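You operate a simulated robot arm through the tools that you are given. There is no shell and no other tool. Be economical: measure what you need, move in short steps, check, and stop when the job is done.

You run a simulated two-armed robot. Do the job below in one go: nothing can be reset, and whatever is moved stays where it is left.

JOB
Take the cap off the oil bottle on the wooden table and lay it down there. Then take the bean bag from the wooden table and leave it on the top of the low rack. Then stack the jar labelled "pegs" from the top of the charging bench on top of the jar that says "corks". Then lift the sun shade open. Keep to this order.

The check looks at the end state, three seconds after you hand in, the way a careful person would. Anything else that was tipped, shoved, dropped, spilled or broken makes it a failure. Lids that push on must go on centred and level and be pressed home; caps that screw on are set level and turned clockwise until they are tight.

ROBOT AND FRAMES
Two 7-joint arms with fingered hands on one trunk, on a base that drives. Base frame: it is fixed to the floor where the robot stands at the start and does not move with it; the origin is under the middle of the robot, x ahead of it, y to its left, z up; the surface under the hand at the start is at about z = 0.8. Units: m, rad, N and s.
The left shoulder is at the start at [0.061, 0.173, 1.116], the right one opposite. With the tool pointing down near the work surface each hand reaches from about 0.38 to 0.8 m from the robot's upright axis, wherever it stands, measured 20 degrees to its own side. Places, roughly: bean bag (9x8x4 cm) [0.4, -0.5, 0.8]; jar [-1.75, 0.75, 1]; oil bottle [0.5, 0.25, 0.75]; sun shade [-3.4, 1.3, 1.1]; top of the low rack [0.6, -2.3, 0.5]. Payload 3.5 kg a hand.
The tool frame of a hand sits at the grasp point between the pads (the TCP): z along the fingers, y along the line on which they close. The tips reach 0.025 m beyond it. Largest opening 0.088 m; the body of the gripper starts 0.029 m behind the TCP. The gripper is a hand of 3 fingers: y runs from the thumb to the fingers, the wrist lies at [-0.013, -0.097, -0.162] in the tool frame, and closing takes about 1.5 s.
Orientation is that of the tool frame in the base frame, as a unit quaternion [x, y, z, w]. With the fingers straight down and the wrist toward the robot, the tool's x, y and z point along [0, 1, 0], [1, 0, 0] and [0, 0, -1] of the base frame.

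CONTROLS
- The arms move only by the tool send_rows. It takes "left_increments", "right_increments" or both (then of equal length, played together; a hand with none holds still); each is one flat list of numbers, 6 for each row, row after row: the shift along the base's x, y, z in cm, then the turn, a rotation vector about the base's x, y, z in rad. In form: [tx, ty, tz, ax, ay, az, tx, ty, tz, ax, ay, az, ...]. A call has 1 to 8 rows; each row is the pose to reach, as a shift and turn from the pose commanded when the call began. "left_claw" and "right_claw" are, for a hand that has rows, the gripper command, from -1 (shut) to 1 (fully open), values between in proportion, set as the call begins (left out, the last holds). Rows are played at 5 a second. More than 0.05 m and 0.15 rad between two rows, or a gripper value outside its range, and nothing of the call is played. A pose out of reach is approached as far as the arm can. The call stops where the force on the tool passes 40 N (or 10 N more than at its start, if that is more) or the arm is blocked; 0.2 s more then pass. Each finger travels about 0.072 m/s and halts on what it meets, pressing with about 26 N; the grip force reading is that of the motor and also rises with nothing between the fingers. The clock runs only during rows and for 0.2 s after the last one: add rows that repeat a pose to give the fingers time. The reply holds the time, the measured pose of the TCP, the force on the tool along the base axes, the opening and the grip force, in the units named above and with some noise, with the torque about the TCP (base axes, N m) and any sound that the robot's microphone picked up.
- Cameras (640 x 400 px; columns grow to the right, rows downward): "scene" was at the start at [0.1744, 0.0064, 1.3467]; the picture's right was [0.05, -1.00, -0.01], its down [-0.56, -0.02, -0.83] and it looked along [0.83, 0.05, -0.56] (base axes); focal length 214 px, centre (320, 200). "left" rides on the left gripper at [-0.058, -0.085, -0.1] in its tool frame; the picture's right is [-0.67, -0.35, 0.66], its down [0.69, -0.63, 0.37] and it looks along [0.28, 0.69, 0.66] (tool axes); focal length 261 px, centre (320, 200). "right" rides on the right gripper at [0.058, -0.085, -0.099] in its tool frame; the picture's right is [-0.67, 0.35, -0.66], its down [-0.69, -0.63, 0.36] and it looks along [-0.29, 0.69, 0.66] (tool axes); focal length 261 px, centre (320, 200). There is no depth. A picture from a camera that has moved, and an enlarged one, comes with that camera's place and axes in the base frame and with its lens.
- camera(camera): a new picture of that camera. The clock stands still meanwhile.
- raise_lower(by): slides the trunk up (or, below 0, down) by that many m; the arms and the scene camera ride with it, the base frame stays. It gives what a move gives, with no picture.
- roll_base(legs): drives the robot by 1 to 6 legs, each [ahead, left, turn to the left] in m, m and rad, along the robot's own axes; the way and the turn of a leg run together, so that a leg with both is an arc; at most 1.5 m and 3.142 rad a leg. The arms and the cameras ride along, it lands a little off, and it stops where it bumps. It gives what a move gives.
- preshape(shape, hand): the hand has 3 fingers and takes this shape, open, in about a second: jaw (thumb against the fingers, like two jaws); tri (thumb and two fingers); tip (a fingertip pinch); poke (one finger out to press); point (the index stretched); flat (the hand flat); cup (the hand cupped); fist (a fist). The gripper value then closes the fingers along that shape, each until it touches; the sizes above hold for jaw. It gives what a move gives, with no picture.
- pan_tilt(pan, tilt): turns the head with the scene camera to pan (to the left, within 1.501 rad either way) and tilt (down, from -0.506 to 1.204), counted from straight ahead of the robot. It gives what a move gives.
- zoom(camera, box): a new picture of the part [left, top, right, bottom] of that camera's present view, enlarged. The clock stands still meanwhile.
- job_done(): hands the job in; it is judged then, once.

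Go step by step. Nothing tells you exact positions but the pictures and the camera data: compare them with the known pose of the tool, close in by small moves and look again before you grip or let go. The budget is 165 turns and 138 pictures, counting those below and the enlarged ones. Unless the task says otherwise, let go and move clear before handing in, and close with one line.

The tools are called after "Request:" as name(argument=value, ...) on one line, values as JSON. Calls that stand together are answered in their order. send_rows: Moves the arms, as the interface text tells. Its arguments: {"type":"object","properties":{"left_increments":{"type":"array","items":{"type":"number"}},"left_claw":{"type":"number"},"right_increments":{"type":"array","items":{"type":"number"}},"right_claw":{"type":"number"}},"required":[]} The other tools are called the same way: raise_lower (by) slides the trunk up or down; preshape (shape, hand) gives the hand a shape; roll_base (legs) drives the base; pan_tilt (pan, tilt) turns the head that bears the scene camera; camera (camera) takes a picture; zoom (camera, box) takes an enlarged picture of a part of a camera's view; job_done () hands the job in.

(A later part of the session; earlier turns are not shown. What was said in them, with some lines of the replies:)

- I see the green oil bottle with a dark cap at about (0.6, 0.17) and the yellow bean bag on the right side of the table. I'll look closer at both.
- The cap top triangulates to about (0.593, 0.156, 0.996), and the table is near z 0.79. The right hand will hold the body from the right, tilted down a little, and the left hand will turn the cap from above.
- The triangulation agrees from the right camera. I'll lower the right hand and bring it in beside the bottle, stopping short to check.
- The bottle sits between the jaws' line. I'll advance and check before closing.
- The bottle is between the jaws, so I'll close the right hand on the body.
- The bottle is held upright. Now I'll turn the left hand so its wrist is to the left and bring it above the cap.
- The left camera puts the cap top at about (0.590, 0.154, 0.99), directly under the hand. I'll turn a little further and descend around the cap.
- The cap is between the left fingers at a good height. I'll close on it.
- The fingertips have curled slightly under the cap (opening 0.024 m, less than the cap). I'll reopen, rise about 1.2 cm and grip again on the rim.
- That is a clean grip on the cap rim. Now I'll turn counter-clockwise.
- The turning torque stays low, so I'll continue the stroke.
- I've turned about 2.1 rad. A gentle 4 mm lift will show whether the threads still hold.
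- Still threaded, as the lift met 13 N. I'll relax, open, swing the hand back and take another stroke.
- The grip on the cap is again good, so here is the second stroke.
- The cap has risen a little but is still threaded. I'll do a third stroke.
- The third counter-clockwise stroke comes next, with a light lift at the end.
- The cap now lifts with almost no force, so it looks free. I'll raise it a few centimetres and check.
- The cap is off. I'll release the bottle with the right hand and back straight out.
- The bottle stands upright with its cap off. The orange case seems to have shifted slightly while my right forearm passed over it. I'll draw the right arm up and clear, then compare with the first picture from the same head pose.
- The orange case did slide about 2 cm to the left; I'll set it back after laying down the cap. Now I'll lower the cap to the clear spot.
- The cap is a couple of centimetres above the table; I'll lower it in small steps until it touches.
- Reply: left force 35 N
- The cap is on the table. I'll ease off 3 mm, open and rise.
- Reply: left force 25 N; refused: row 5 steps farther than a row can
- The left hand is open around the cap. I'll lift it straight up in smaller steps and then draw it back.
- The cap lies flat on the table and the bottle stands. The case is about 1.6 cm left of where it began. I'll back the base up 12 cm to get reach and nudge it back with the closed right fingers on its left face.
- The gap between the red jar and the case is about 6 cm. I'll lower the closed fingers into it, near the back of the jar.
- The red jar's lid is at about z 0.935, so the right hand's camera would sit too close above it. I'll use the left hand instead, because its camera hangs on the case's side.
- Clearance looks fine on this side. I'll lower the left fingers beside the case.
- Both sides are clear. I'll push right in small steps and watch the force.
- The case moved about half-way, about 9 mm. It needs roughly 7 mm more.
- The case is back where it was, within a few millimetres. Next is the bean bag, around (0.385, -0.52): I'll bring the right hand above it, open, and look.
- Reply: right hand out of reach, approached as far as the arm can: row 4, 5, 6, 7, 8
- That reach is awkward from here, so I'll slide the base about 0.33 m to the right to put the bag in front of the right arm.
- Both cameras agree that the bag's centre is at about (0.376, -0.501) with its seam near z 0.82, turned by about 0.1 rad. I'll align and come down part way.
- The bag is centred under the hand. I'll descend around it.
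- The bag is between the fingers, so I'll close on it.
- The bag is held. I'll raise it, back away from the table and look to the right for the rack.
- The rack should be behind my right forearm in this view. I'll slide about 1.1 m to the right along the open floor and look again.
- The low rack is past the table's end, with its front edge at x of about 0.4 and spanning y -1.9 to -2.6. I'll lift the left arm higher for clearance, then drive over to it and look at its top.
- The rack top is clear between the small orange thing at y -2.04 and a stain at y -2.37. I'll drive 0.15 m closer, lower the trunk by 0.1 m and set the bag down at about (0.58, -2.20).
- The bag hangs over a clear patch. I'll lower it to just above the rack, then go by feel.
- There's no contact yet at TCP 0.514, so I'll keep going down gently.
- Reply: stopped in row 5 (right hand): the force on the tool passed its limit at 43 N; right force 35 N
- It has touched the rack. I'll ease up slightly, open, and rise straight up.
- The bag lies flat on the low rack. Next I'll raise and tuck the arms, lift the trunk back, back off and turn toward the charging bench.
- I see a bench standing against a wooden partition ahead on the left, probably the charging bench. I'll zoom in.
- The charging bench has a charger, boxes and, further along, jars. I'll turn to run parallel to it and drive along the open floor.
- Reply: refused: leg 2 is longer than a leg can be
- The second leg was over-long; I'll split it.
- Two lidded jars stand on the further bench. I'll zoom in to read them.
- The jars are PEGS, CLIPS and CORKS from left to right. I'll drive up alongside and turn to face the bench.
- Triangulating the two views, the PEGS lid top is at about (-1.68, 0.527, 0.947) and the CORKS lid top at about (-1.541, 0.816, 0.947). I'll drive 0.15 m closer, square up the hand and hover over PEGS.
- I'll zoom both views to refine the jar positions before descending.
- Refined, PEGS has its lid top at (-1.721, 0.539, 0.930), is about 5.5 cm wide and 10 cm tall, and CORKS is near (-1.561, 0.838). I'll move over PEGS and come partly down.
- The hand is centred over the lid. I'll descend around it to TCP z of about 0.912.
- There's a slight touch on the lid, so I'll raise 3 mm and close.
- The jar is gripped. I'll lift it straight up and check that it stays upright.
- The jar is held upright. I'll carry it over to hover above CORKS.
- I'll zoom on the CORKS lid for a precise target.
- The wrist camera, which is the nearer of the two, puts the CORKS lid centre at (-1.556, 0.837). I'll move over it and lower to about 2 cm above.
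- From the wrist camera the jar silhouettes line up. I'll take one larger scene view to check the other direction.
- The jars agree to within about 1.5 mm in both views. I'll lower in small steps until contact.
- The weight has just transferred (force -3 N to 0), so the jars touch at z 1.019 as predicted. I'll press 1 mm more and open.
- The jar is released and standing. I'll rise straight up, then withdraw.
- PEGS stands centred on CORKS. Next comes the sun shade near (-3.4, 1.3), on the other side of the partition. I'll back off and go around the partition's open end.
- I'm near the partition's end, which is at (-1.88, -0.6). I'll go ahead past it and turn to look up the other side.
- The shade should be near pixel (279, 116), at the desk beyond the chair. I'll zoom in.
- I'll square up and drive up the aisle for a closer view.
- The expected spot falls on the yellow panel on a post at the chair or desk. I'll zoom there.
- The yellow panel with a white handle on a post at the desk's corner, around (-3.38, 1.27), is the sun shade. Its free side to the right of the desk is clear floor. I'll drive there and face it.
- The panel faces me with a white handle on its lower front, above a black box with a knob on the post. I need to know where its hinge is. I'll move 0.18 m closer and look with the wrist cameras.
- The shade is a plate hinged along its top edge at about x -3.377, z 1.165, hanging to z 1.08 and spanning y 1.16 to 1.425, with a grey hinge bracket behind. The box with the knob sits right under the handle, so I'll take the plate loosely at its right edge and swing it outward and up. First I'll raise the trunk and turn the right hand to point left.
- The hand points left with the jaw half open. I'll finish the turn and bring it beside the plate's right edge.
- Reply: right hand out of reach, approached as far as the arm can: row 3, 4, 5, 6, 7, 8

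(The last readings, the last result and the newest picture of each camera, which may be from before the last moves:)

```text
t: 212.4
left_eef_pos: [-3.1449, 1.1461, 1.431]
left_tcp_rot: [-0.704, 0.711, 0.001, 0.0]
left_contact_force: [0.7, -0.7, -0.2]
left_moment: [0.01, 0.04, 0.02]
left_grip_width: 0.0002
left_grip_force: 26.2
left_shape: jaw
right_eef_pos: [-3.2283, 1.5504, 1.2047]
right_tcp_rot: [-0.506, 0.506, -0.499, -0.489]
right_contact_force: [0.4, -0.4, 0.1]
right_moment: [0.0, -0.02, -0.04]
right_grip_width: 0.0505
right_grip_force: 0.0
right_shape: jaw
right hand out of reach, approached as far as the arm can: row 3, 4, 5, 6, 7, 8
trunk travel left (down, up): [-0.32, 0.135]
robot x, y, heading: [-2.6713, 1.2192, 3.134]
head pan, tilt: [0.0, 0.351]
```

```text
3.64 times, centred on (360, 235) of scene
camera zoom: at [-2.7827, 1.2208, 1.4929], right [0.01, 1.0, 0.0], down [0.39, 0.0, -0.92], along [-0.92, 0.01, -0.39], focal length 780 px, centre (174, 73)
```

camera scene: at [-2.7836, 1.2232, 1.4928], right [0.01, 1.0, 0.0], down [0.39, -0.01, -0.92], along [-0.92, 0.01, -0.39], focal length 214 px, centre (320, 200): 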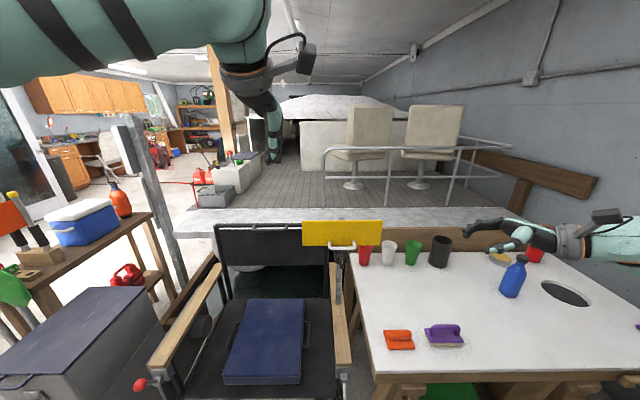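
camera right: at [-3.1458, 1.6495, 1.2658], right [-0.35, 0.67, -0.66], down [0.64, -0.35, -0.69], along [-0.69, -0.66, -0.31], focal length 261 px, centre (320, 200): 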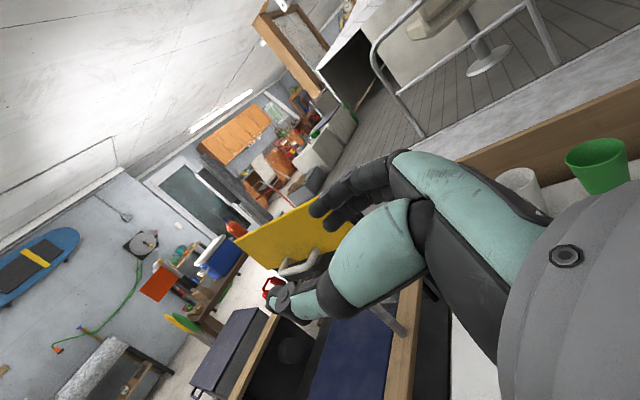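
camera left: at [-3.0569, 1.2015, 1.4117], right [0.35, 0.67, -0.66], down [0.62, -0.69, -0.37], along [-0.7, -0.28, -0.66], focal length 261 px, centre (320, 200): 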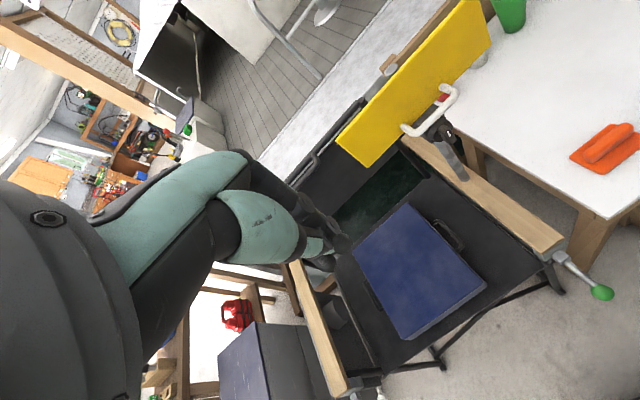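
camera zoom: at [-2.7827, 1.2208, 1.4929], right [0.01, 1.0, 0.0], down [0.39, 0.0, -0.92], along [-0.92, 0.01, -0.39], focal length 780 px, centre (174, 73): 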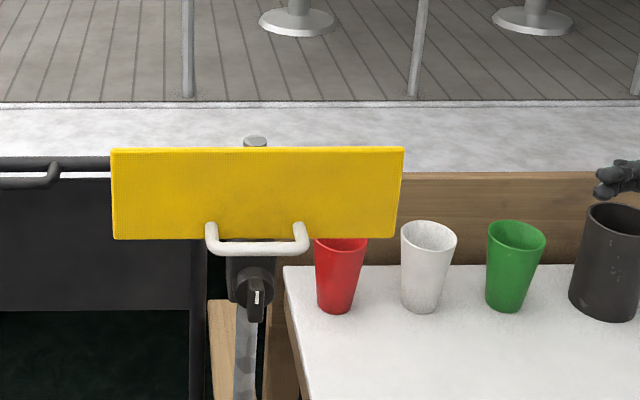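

That reach was short. I'll shift the base 0.12 m ahead and 0.2 m to the right, tuck the left hand back, and retry.

Request:
send_rows(left_increments=[3, -3, 0, 0, 0, 0, 6, -6, 0, 0, 0, 0, 9, -9, 0, 0, 0, 0, 11, -12, 0, 0, 0, 0])

Request:
roll_base(legs=[[0, -0.2, 0], [0.12, 0, 0]])

Request:
send_rows(right_increments=[0, -3, -1, -0.02, 0, 0, -0.5, -6, -2, -0.02, 0, 0, -1.5, -10, -3, -0.02, 0, 0, -2.5, -14, -5, -0.02, 0, 0, -3.5, -18, -6.5, -0.02, 0, 0, -3.8, -21, -8, -0.02, 0, 0, -3.8, -21.5, -9, -0.02, 0, 0])

Request:
camera(camera="right")

Request:
camera(camera="scene")

```text
t: 213.4
left_eef_pos: [-3.0319, 1.0235, 1.4317]
left_tcp_rot: [-0.703, 0.711, 0.001, 0.0]
left_contact_force: [-0.4, 0.1, -0.6]
left_moment: [0.01, 0.0, -0.01]
left_grip_width: 0.0
left_grip_force: 26.5
left_shape: jaw
right_eef_pos: [-3.2277, 1.5492, 1.2059]
right_tcp_rot: [-0.505, 0.506, -0.498, -0.491]
right_contact_force: [0.7, 0.6, 1.1]
right_moment: [-0.03, 0.01, -0.02]
right_grip_width: 0.0507
right_grip_force: 0.1
right_shape: jaw
trunk travel left (down, up): [-0.32, 0.135]
robot x, y, heading: [-2.6729, 1.2148, 3.13]
head pan, tilt: [0.0, 0.351]
```

```text
t: 215.8
left_eef_pos: [-3.1507, 1.2285, 1.4319]
left_tcp_rot: [-0.703, 0.711, 0.001, -0.001]
left_contact_force: [-0.4, 0.3, -0.1]
left_moment: [-0.01, -0.01, -0.01]
left_grip_width: 0.0002
left_grip_force: 26.3
left_shape: jaw
right_eef_pos: [-3.3455, 1.7533, 1.2055]
right_tcp_rot: [0.505, -0.505, 0.498, 0.491]
right_contact_force: [0.1, 0.0, 0.7]
right_moment: [0.04, 0.01, 0.0]
right_grip_width: 0.0505
right_grip_force: 0.2
right_shape: jaw
trunk travel left (down, up): [-0.32, 0.135]
robot x, y, heading: [-2.7938, 1.4209, 3.13]
head pan, tilt: [0.0, 0.351]
```

```text
t: 217.4
left_eef_pos: [-3.1531, 1.2285, 1.4316]
left_tcp_rot: [-0.704, 0.711, 0.001, 0.0]
left_contact_force: [-0.2, -0.2, -0.5]
left_moment: [0.01, 0.0, -0.02]
left_grip_width: 0.0
left_grip_force: 25.8
left_shape: jaw
right_eef_pos: [-3.3846, 1.5378, 1.1156]
right_tcp_rot: [0.501, -0.499, 0.504, 0.496]
right_contact_force: [0.5, -0.4, -0.2]
right_moment: [0.0, -0.01, -0.04]
right_grip_width: 0.0505
right_grip_force: 0.1
right_shape: jaw
trunk travel left (down, up): [-0.32, 0.135]
robot x, y, heading: [-2.7882, 1.4206, 3.13]
head pan, tilt: [0.0, 0.351]
```

```text
28 pictures are left
camera right: at [-3.3028, 1.6378, 1.174], right [-0.35, 0.65, -0.67], down [0.64, -0.36, -0.68], along [-0.69, -0.67, -0.29], focal length 261 px, centre (320, 200)
```

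right: 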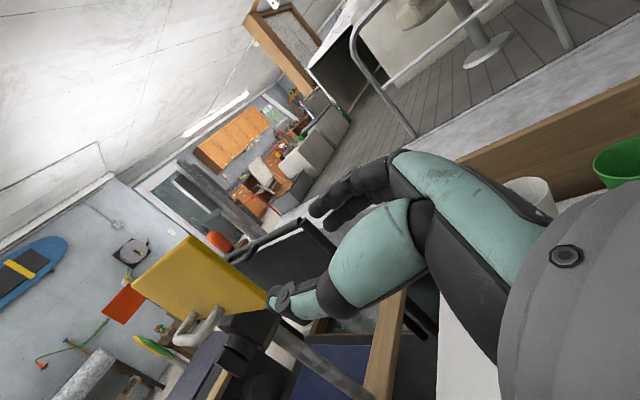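

```text
27 pictures are left
camera scene: at [-2.9014, 1.4241, 1.493], right [0.01, 1.0, 0.0], down [0.39, 0.0, -0.92], along [-0.92, 0.01, -0.39], focal length 214 px, centre (320, 200)
```

scene: 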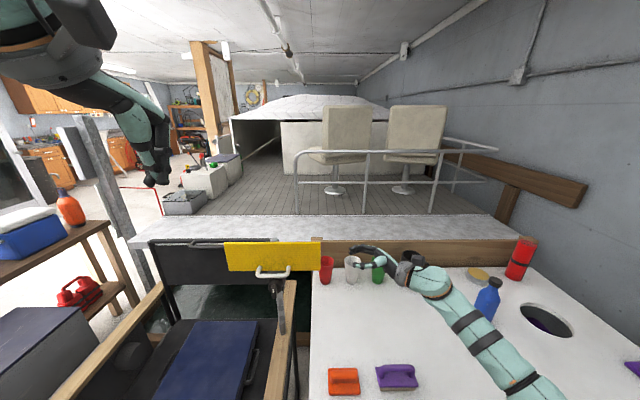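

The plate lies in the plane x of about -3.388, between my open fingers. I'll slide left so that the fingers overlap its right edge by about 3 cm.

Request:
send_rows(right_increments=[-0.2, -4, -0.2, 0, 0, 0, -0.3, -8, -0.4, 0, 0, 0, -0.3, -10.5, -0.5, 0, 0, 0, -0.3, -12.3, -0.5, 0, 0, 0])

Request:
camera(camera="right")

Request:
zoom(camera="scene", box=[200, 210, 360, 310])

```text
t: 218.4
left_eef_pos: [-3.1527, 1.2288, 1.4308]
left_tcp_rot: [-0.703, 0.711, 0.001, 0.001]
left_contact_force: [-0.4, -0.9, -0.2]
left_moment: [-0.01, 0.0, 0.02]
left_grip_width: 0.0
left_grip_force: 25.9
left_shape: jaw
right_eef_pos: [-3.3888, 1.4129, 1.1095]
right_tcp_rot: [0.5, -0.501, 0.504, 0.494]
right_contact_force: [0.4, -0.4, -0.2]
right_moment: [0.0, 0.02, -0.02]
right_grip_width: 0.0504
right_grip_force: 0.1
right_shape: jaw
trunk travel left (down, up): [-0.32, 0.135]
robot x, y, heading: [-2.7921, 1.4222, 3.137]
head pan, tilt: [0.0, 0.351]
```

```text
26 pictures are left
camera right: at [-3.3063, 1.5136, 1.1684], right [-0.35, 0.65, -0.67], down [0.64, -0.36, -0.68], along [-0.69, -0.67, -0.29], focal length 261 px, centre (320, 200)
```

right: 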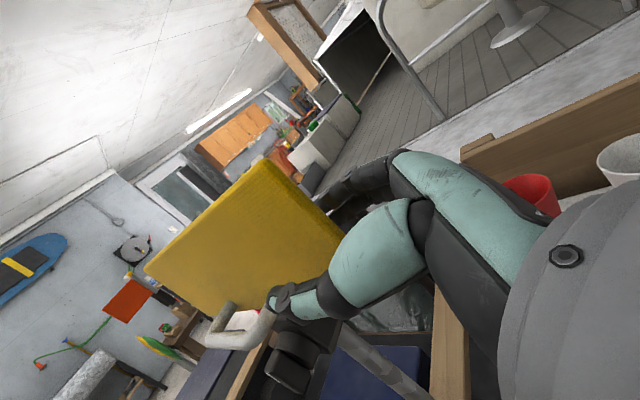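

```text
4.00 times, centred on (280, 260) of scene
camera zoom: at [-2.9018, 1.4233, 1.4929], right [0.01, 1.0, 0.0], down [0.39, 0.0, -0.92], along [-0.92, 0.01, -0.39], focal length 858 px, centre (480, -40)
```

zoom: 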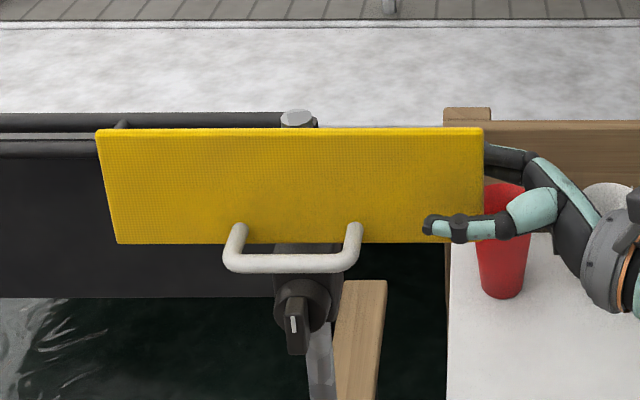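

The thumb is in front of the plate and the fingers behind it, clear of the handle and box. I'll try the first 0.45 rad of an outward swing about the top edge and check how it responds.

Request:
send_rows(right_increments=[0.7, 0, 0.15, 0, -0.15, 0, 1.4, 0, 0.4, 0, -0.3, 0, 2.1, 0, 0.8, 0, -0.45, 0])

Request:
zoom(camera="scene", box=[200, 210, 360, 310])

```text
t: 219.2
left_eef_pos: [-3.1533, 1.2277, 1.4315]
left_tcp_rot: [-0.703, 0.711, 0.001, 0.0]
left_contact_force: [-0.7, -0.2, 0.1]
left_moment: [0.0, -0.01, 0.03]
left_grip_width: 0.0
left_grip_force: 26.3
left_shape: jaw
right_eef_pos: [-3.3682, 1.4142, 1.1186]
right_tcp_rot: [0.375, -0.598, 0.602, 0.372]
right_contact_force: [-1.9, 0.1, 0.8]
right_moment: [-0.01, 0.1, -0.01]
right_grip_width: 0.0518
right_grip_force: 0.1
right_shape: jaw
trunk travel left (down, up): [-0.32, 0.135]
robot x, y, heading: [-2.792, 1.4185, 3.128]
head pan, tilt: [0.0, 0.351]
```

```text
4.00 times, centred on (280, 260) of scene
camera zoom: at [-2.9023, 1.4237, 1.4929], right [0.01, 1.0, 0.0], down [0.39, 0.0, -0.92], along [-0.92, 0.01, -0.39], focal length 858 px, centre (480, -40)
```

zoom: 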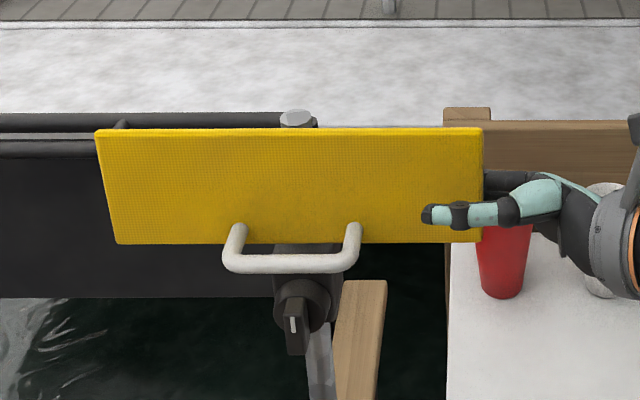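

The fingers are just meeting the plate's back. I'll continue the arc.

Request:
send_rows(right_increments=[0.7, 0, 0.3, 0, -0.12, 0, 1.4, 0, 0.8, 0, -0.24, 0, 2, 0, 1.4, 0, -0.36, 0])

Request:
zoom(camera="scene", box=[200, 210, 360, 310])

```text
t: 220.0
left_eef_pos: [-3.1523, 1.2281, 1.4309]
left_tcp_rot: [-0.703, 0.711, 0.0, 0.001]
left_contact_force: [1.2, -0.1, 0.5]
left_moment: [0.01, 0.02, 0.0]
left_grip_width: 0.0001
left_grip_force: 26.3
left_shape: jaw
right_eef_pos: [-3.3484, 1.4155, 1.1332]
right_tcp_rot: [0.261, -0.656, 0.661, 0.255]
right_contact_force: [-0.7, -0.7, -1.5]
right_moment: [0.02, 0.01, 0.01]
right_grip_width: 0.0518
right_grip_force: 0.0
right_shape: jaw
trunk travel left (down, up): [-0.32, 0.135]
robot x, y, heading: [-2.7899, 1.4216, 3.131]
head pan, tilt: [0.0, 0.351]
```

```text
4.00 times, centred on (280, 260) of scene
camera zoom: at [-2.902, 1.4236, 1.4929], right [0.01, 1.0, 0.0], down [0.39, 0.0, -0.92], along [-0.92, 0.01, -0.39], focal length 858 px, centre (480, -40)
```

zoom: 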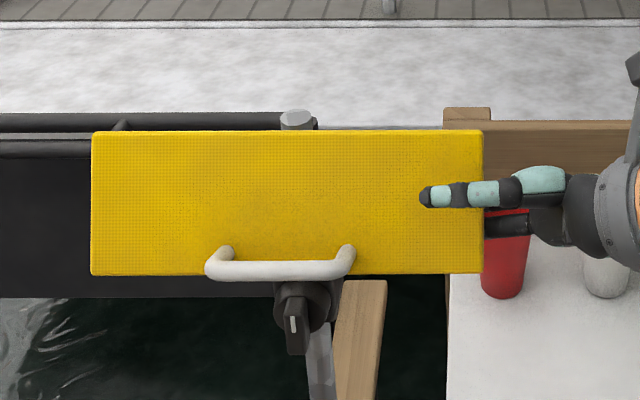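

The shade swings out about its top edge with very little force. I'll continue out and up.

Request:
send_rows(right_increments=[0.4, 0, 0.6, 0, -0.12, 0, 0.7, 0, 1.3, 0, -0.24, 0, 0.8, 0, 2, 0, -0.36, 0, 0.8, 0, 2.8, 0, -0.48, 0, 0.7, 0, 3.6, 0, -0.6, 0])

Request:
zoom(camera="scene", box=[200, 190, 360, 310])

Request:
camera(camera="right")

```text
t: 221.2
left_eef_pos: [-3.1532, 1.2281, 1.431]
left_tcp_rot: [-0.704, 0.71, 0.0, 0.001]
left_contact_force: [0.1, 0.5, 0.1]
left_moment: [-0.01, 0.02, 0.03]
left_grip_width: 0.0001
left_grip_force: 25.9
left_shape: jaw
right_eef_pos: [-3.3417, 1.4162, 1.1675]
right_tcp_rot: [0.054, -0.702, 0.708, 0.051]
right_contact_force: [0.2, 0.3, -3.9]
right_moment: [0.12, 0.02, 0.0]
right_grip_width: 0.0542
right_grip_force: 0.1
right_shape: jaw
trunk travel left (down, up): [-0.32, 0.135]
robot x, y, heading: [-2.7927, 1.4236, 3.13]
head pan, tilt: [0.0, 0.351]
```

```text
3.33 times, centred on (280, 250) of scene
camera zoom: at [-2.9027, 1.4235, 1.4929], right [0.01, 1.0, 0.0], down [0.39, 0.0, -0.92], along [-0.92, 0.01, -0.39], focal length 715 px, centre (453, 33)
```

zoom: 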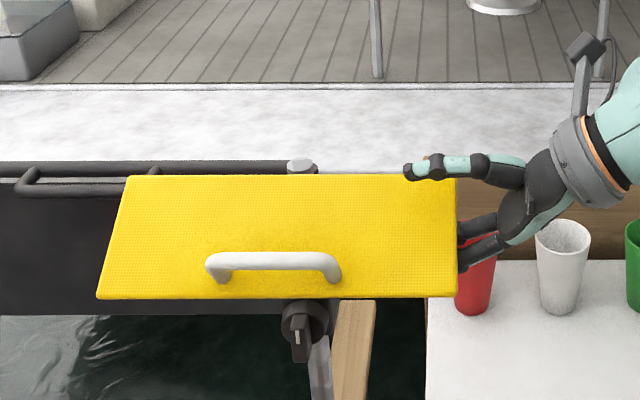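

```text
21 pictures are left
camera right: at [-3.3876, 1.5155, 1.2594], right [0.61, 0.65, -0.45], down [0.77, -0.36, 0.52], along [0.18, -0.67, -0.72], focal length 261 px, centre (320, 200)
```

right: 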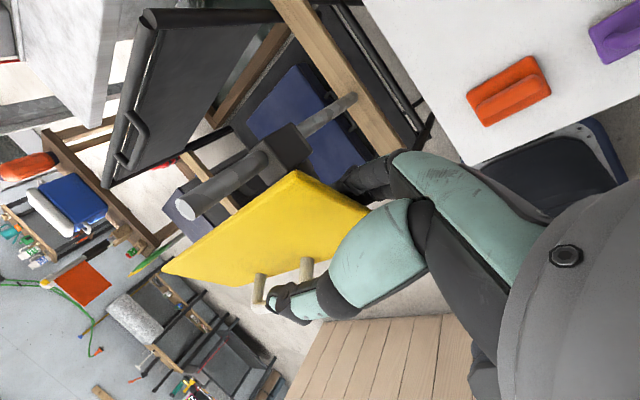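

The plate is about three-quarters open. I'll raise it further in small steps and watch for its stop.

Request:
send_rows(right_increments=[0, 0, 0.6, 0, -0.1, 0, -0.1, 0, 1.2, 0, -0.2, 0, -0.2, 0, 1.8, 0, -0.3, 0])

Request:
zoom(camera="scene", box=[200, 190, 360, 310])

```text
t: 222.0
left_eef_pos: [-3.1517, 1.2285, 1.4309]
left_tcp_rot: [-0.704, 0.711, 0.001, 0.0]
left_contact_force: [-0.3, 0.1, 0.4]
left_moment: [0.03, 0.0, -0.02]
left_grip_width: 0.0
left_grip_force: 25.7
left_shape: jaw
right_eef_pos: [-3.3425, 1.4162, 1.1868]
right_tcp_rot: [-0.052, -0.701, 0.709, -0.054]
right_contact_force: [1.5, -0.3, -3.1]
right_moment: [0.06, 0.0, 0.01]
right_grip_width: 0.0528
right_grip_force: 0.0
right_shape: jaw
trunk travel left (down, up): [-0.32, 0.135]
robot x, y, heading: [-2.7914, 1.4188, 3.127]
head pan, tilt: [0.0, 0.351]
```

```text
3.33 times, centred on (280, 250) of scene
camera zoom: at [-2.9015, 1.4237, 1.4931], right [0.01, 1.0, 0.0], down [0.39, 0.0, -0.92], along [-0.92, 0.01, -0.39], focal length 715 px, centre (453, 33)
```

zoom: 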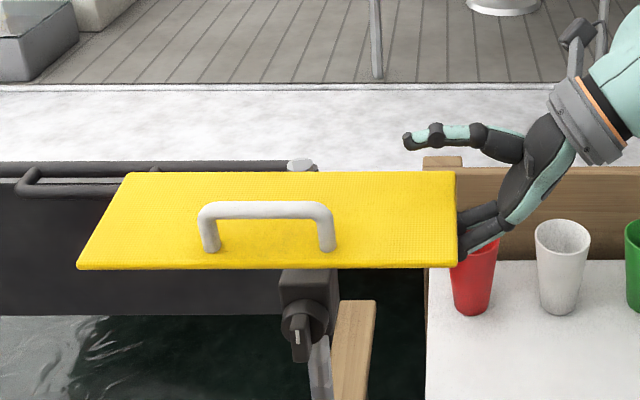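

The plate is at about 75° now. I'll keep lifting.

Request:
send_rows(right_increments=[0, 0, 0.7, 0, -0.1, 0, -0.2, 0, 1.4, 0, -0.2, 0, -0.4, 0, 2.1, 0, -0.3, 0])

Request:
zoom(camera="scene", box=[200, 190, 360, 310])

```text
t: 222.8
left_eef_pos: [-3.1584, 1.2288, 1.4301]
left_tcp_rot: [-0.703, 0.711, 0.0, 0.003]
left_contact_force: [0.3, 0.2, 0.8]
left_moment: [-0.02, 0.01, 0.02]
left_grip_width: 0.0003
left_grip_force: 26.3
left_shape: jaw
right_eef_pos: [-3.3506, 1.4148, 1.2028]
right_tcp_rot: [-0.161, -0.687, 0.691, -0.158]
right_contact_force: [0.2, 0.1, -26.2]
right_moment: [0.29, 0.48, -0.01]
right_grip_width: 0.0613
right_grip_force: 0.1
right_shape: jaw
trunk travel left (down, up): [-0.32, 0.135]
robot x, y, heading: [-2.791, 1.4179, 3.132]
head pan, tilt: [0.0, 0.351]
```

```text
3.33 times, centred on (280, 250) of scene
camera zoom: at [-2.9072, 1.4232, 1.4922], right [0.01, 1.0, 0.0], down [0.39, 0.0, -0.92], along [-0.92, 0.01, -0.39], focal length 715 px, centre (453, 33)
```

zoom: 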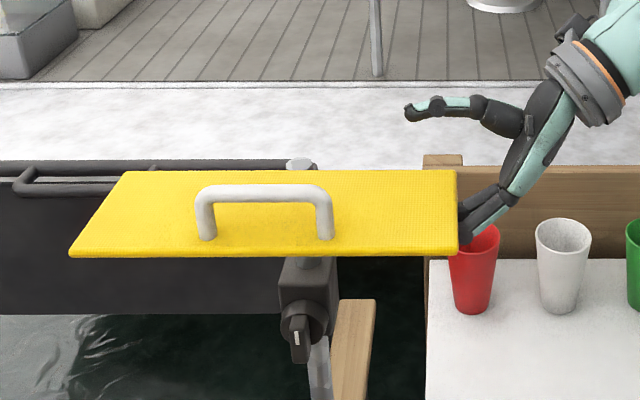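

The force rose to 26 N with the plate level, so it's at its stop, fully open. I'll ease the fingers down and see whether it stays.

Request:
send_rows(right_increments=[0.2, 0, -0.7, 0, 0.1, 0, 0.3, 0, -1.4, 0, 0.2, 0])

Request:
zoom(camera="scene", box=[200, 190, 360, 310])

```text
t: 223.4
left_eef_pos: [-3.153, 1.2286, 1.4298]
left_tcp_rot: [-0.703, 0.711, 0.001, -0.001]
left_contact_force: [-0.5, -0.3, -0.2]
left_moment: [0.0, 0.0, 0.03]
left_grip_width: 0.0003
left_grip_force: 26.6
left_shape: jaw
right_eef_pos: [-3.3444, 1.4152, 1.1943]
right_tcp_rot: [-0.086, -0.698, 0.706, -0.089]
right_contact_force: [0.3, 1.3, -4.7]
right_moment: [0.07, 0.08, 0.01]
right_grip_width: 0.0545
right_grip_force: 0.0
right_shape: jaw
trunk travel left (down, up): [-0.32, 0.135]
robot x, y, heading: [-2.7901, 1.4236, 3.128]
head pan, tilt: [0.0, 0.351]
```

```text
3.33 times, centred on (280, 250) of scene
camera zoom: at [-2.9016, 1.4242, 1.4931], right [0.01, 1.0, 0.0], down [0.39, 0.0, -0.92], along [-0.92, 0.01, -0.39], focal length 715 px, centre (453, 33)
```

zoom: 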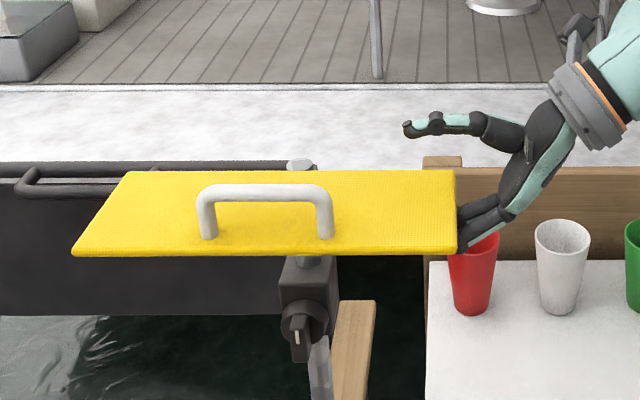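

Request:
send_rows(right_increments=[0, 0, -0.4, 0, 0, 0, 0, 0, -0.8, 0, 0, 0, 0, 0, -1.2, 0, 0, 0])

Request:
zoom(camera="scene", box=[200, 190, 360, 310])

```text
t: 224.2
left_eef_pos: [-3.1534, 1.2283, 1.432]
left_tcp_rot: [-0.704, 0.711, 0.0, 0.0]
left_contact_force: [0.8, -0.7, 0.3]
left_moment: [0.0, 0.0, 0.02]
left_grip_width: 0.0001
left_grip_force: 25.8
left_shape: jaw
right_eef_pos: [-3.3441, 1.4157, 1.1823]
right_tcp_rot: [-0.087, -0.698, 0.705, -0.089]
right_contact_force: [0.1, -0.4, -0.5]
right_moment: [0.0, 0.02, 0.0]
right_grip_width: 0.0507
right_grip_force: 0.0
right_shape: jaw
trunk travel left (down, up): [-0.32, 0.135]
robot x, y, heading: [-2.791, 1.4179, 3.133]
head pan, tilt: [0.0, 0.351]
```

```text
3.33 times, centred on (280, 250) of scene
camera zoom: at [-2.9018, 1.4238, 1.4929], right [0.01, 1.0, 0.0], down [0.39, 0.0, -0.92], along [-0.92, 0.01, -0.39], focal length 715 px, centre (453, 33)
```

zoom: 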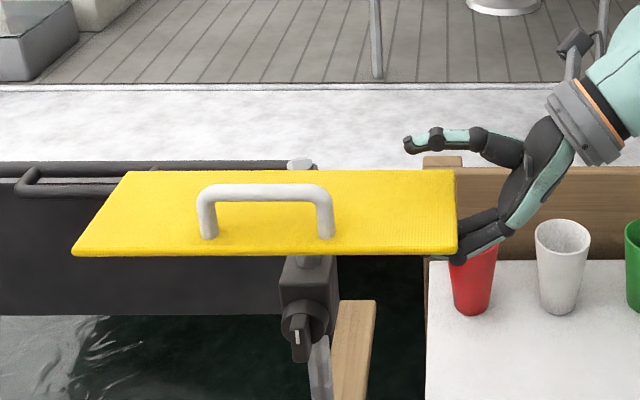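

The shade stays open with no load on my fingers. I'll withdraw straight out to the right and then back.

Request:
send_rows(right_increments=[0, 3, 0, 0, 0, 0, 0, 6, 0, 0, 0, 0, 0, 9, 0, 0, 0, 0, 0, 12, 0, 0, 0, 0, 1, 15, 1, 0, 0, 0, 4, 17, 3, 0, 0, 0, 8, 18, 5, 0, 0, 0, 12, 18, 7, 0, 0, 0])

Request:
camera(camera="scene")

```text
t: 226.0
left_eef_pos: [-3.151, 1.2282, 1.4312]
left_tcp_rot: [-0.703, 0.711, 0.001, 0.0]
left_contact_force: [0.5, -0.2, -0.5]
left_moment: [0.01, 0.01, -0.01]
left_grip_width: 0.0001
left_grip_force: 26.1
left_shape: jaw
right_eef_pos: [-3.2226, 1.5956, 1.2522]
right_tcp_rot: [-0.087, -0.698, 0.705, -0.087]
right_contact_force: [0.9, -0.5, 0.3]
right_moment: [-0.01, -0.02, -0.05]
right_grip_width: 0.0505
right_grip_force: 0.1
right_shape: jaw
trunk travel left (down, up): [-0.32, 0.135]
robot x, y, heading: [-2.79, 1.4205, 3.129]
head pan, tilt: [0.0, 0.351]
```

```text
16 pictures are left
camera scene: at [-2.9001, 1.424, 1.4931], right [0.01, 1.0, 0.0], down [0.39, 0.0, -0.92], along [-0.92, 0.01, -0.39], focal length 214 px, centre (320, 200)
```

scene: 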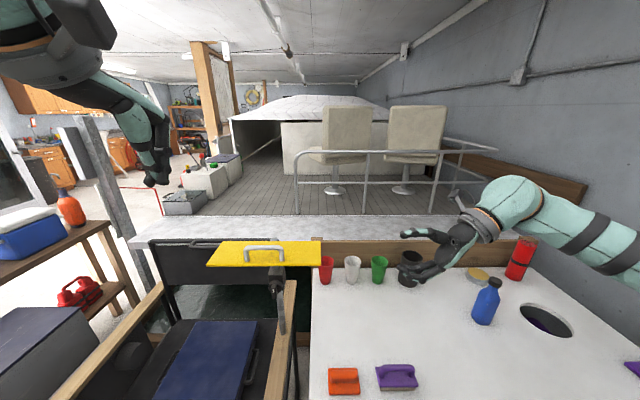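

The shade is open and holding, the hands are clear, and the cups, bottle and chair around it are where they were. I'm handing in.

Request:
job_done()

```text
The job is handed in.
```

All four steps were done in order and handed in: the oil cap is off and lying on the wooden table, the bean bag is on the low rack, PEGS is stacked on CORKS, and the sun shade is open; my right arm also slid the orange case about 1.6 cm early on, and I pushed it back to within a few millimetres.
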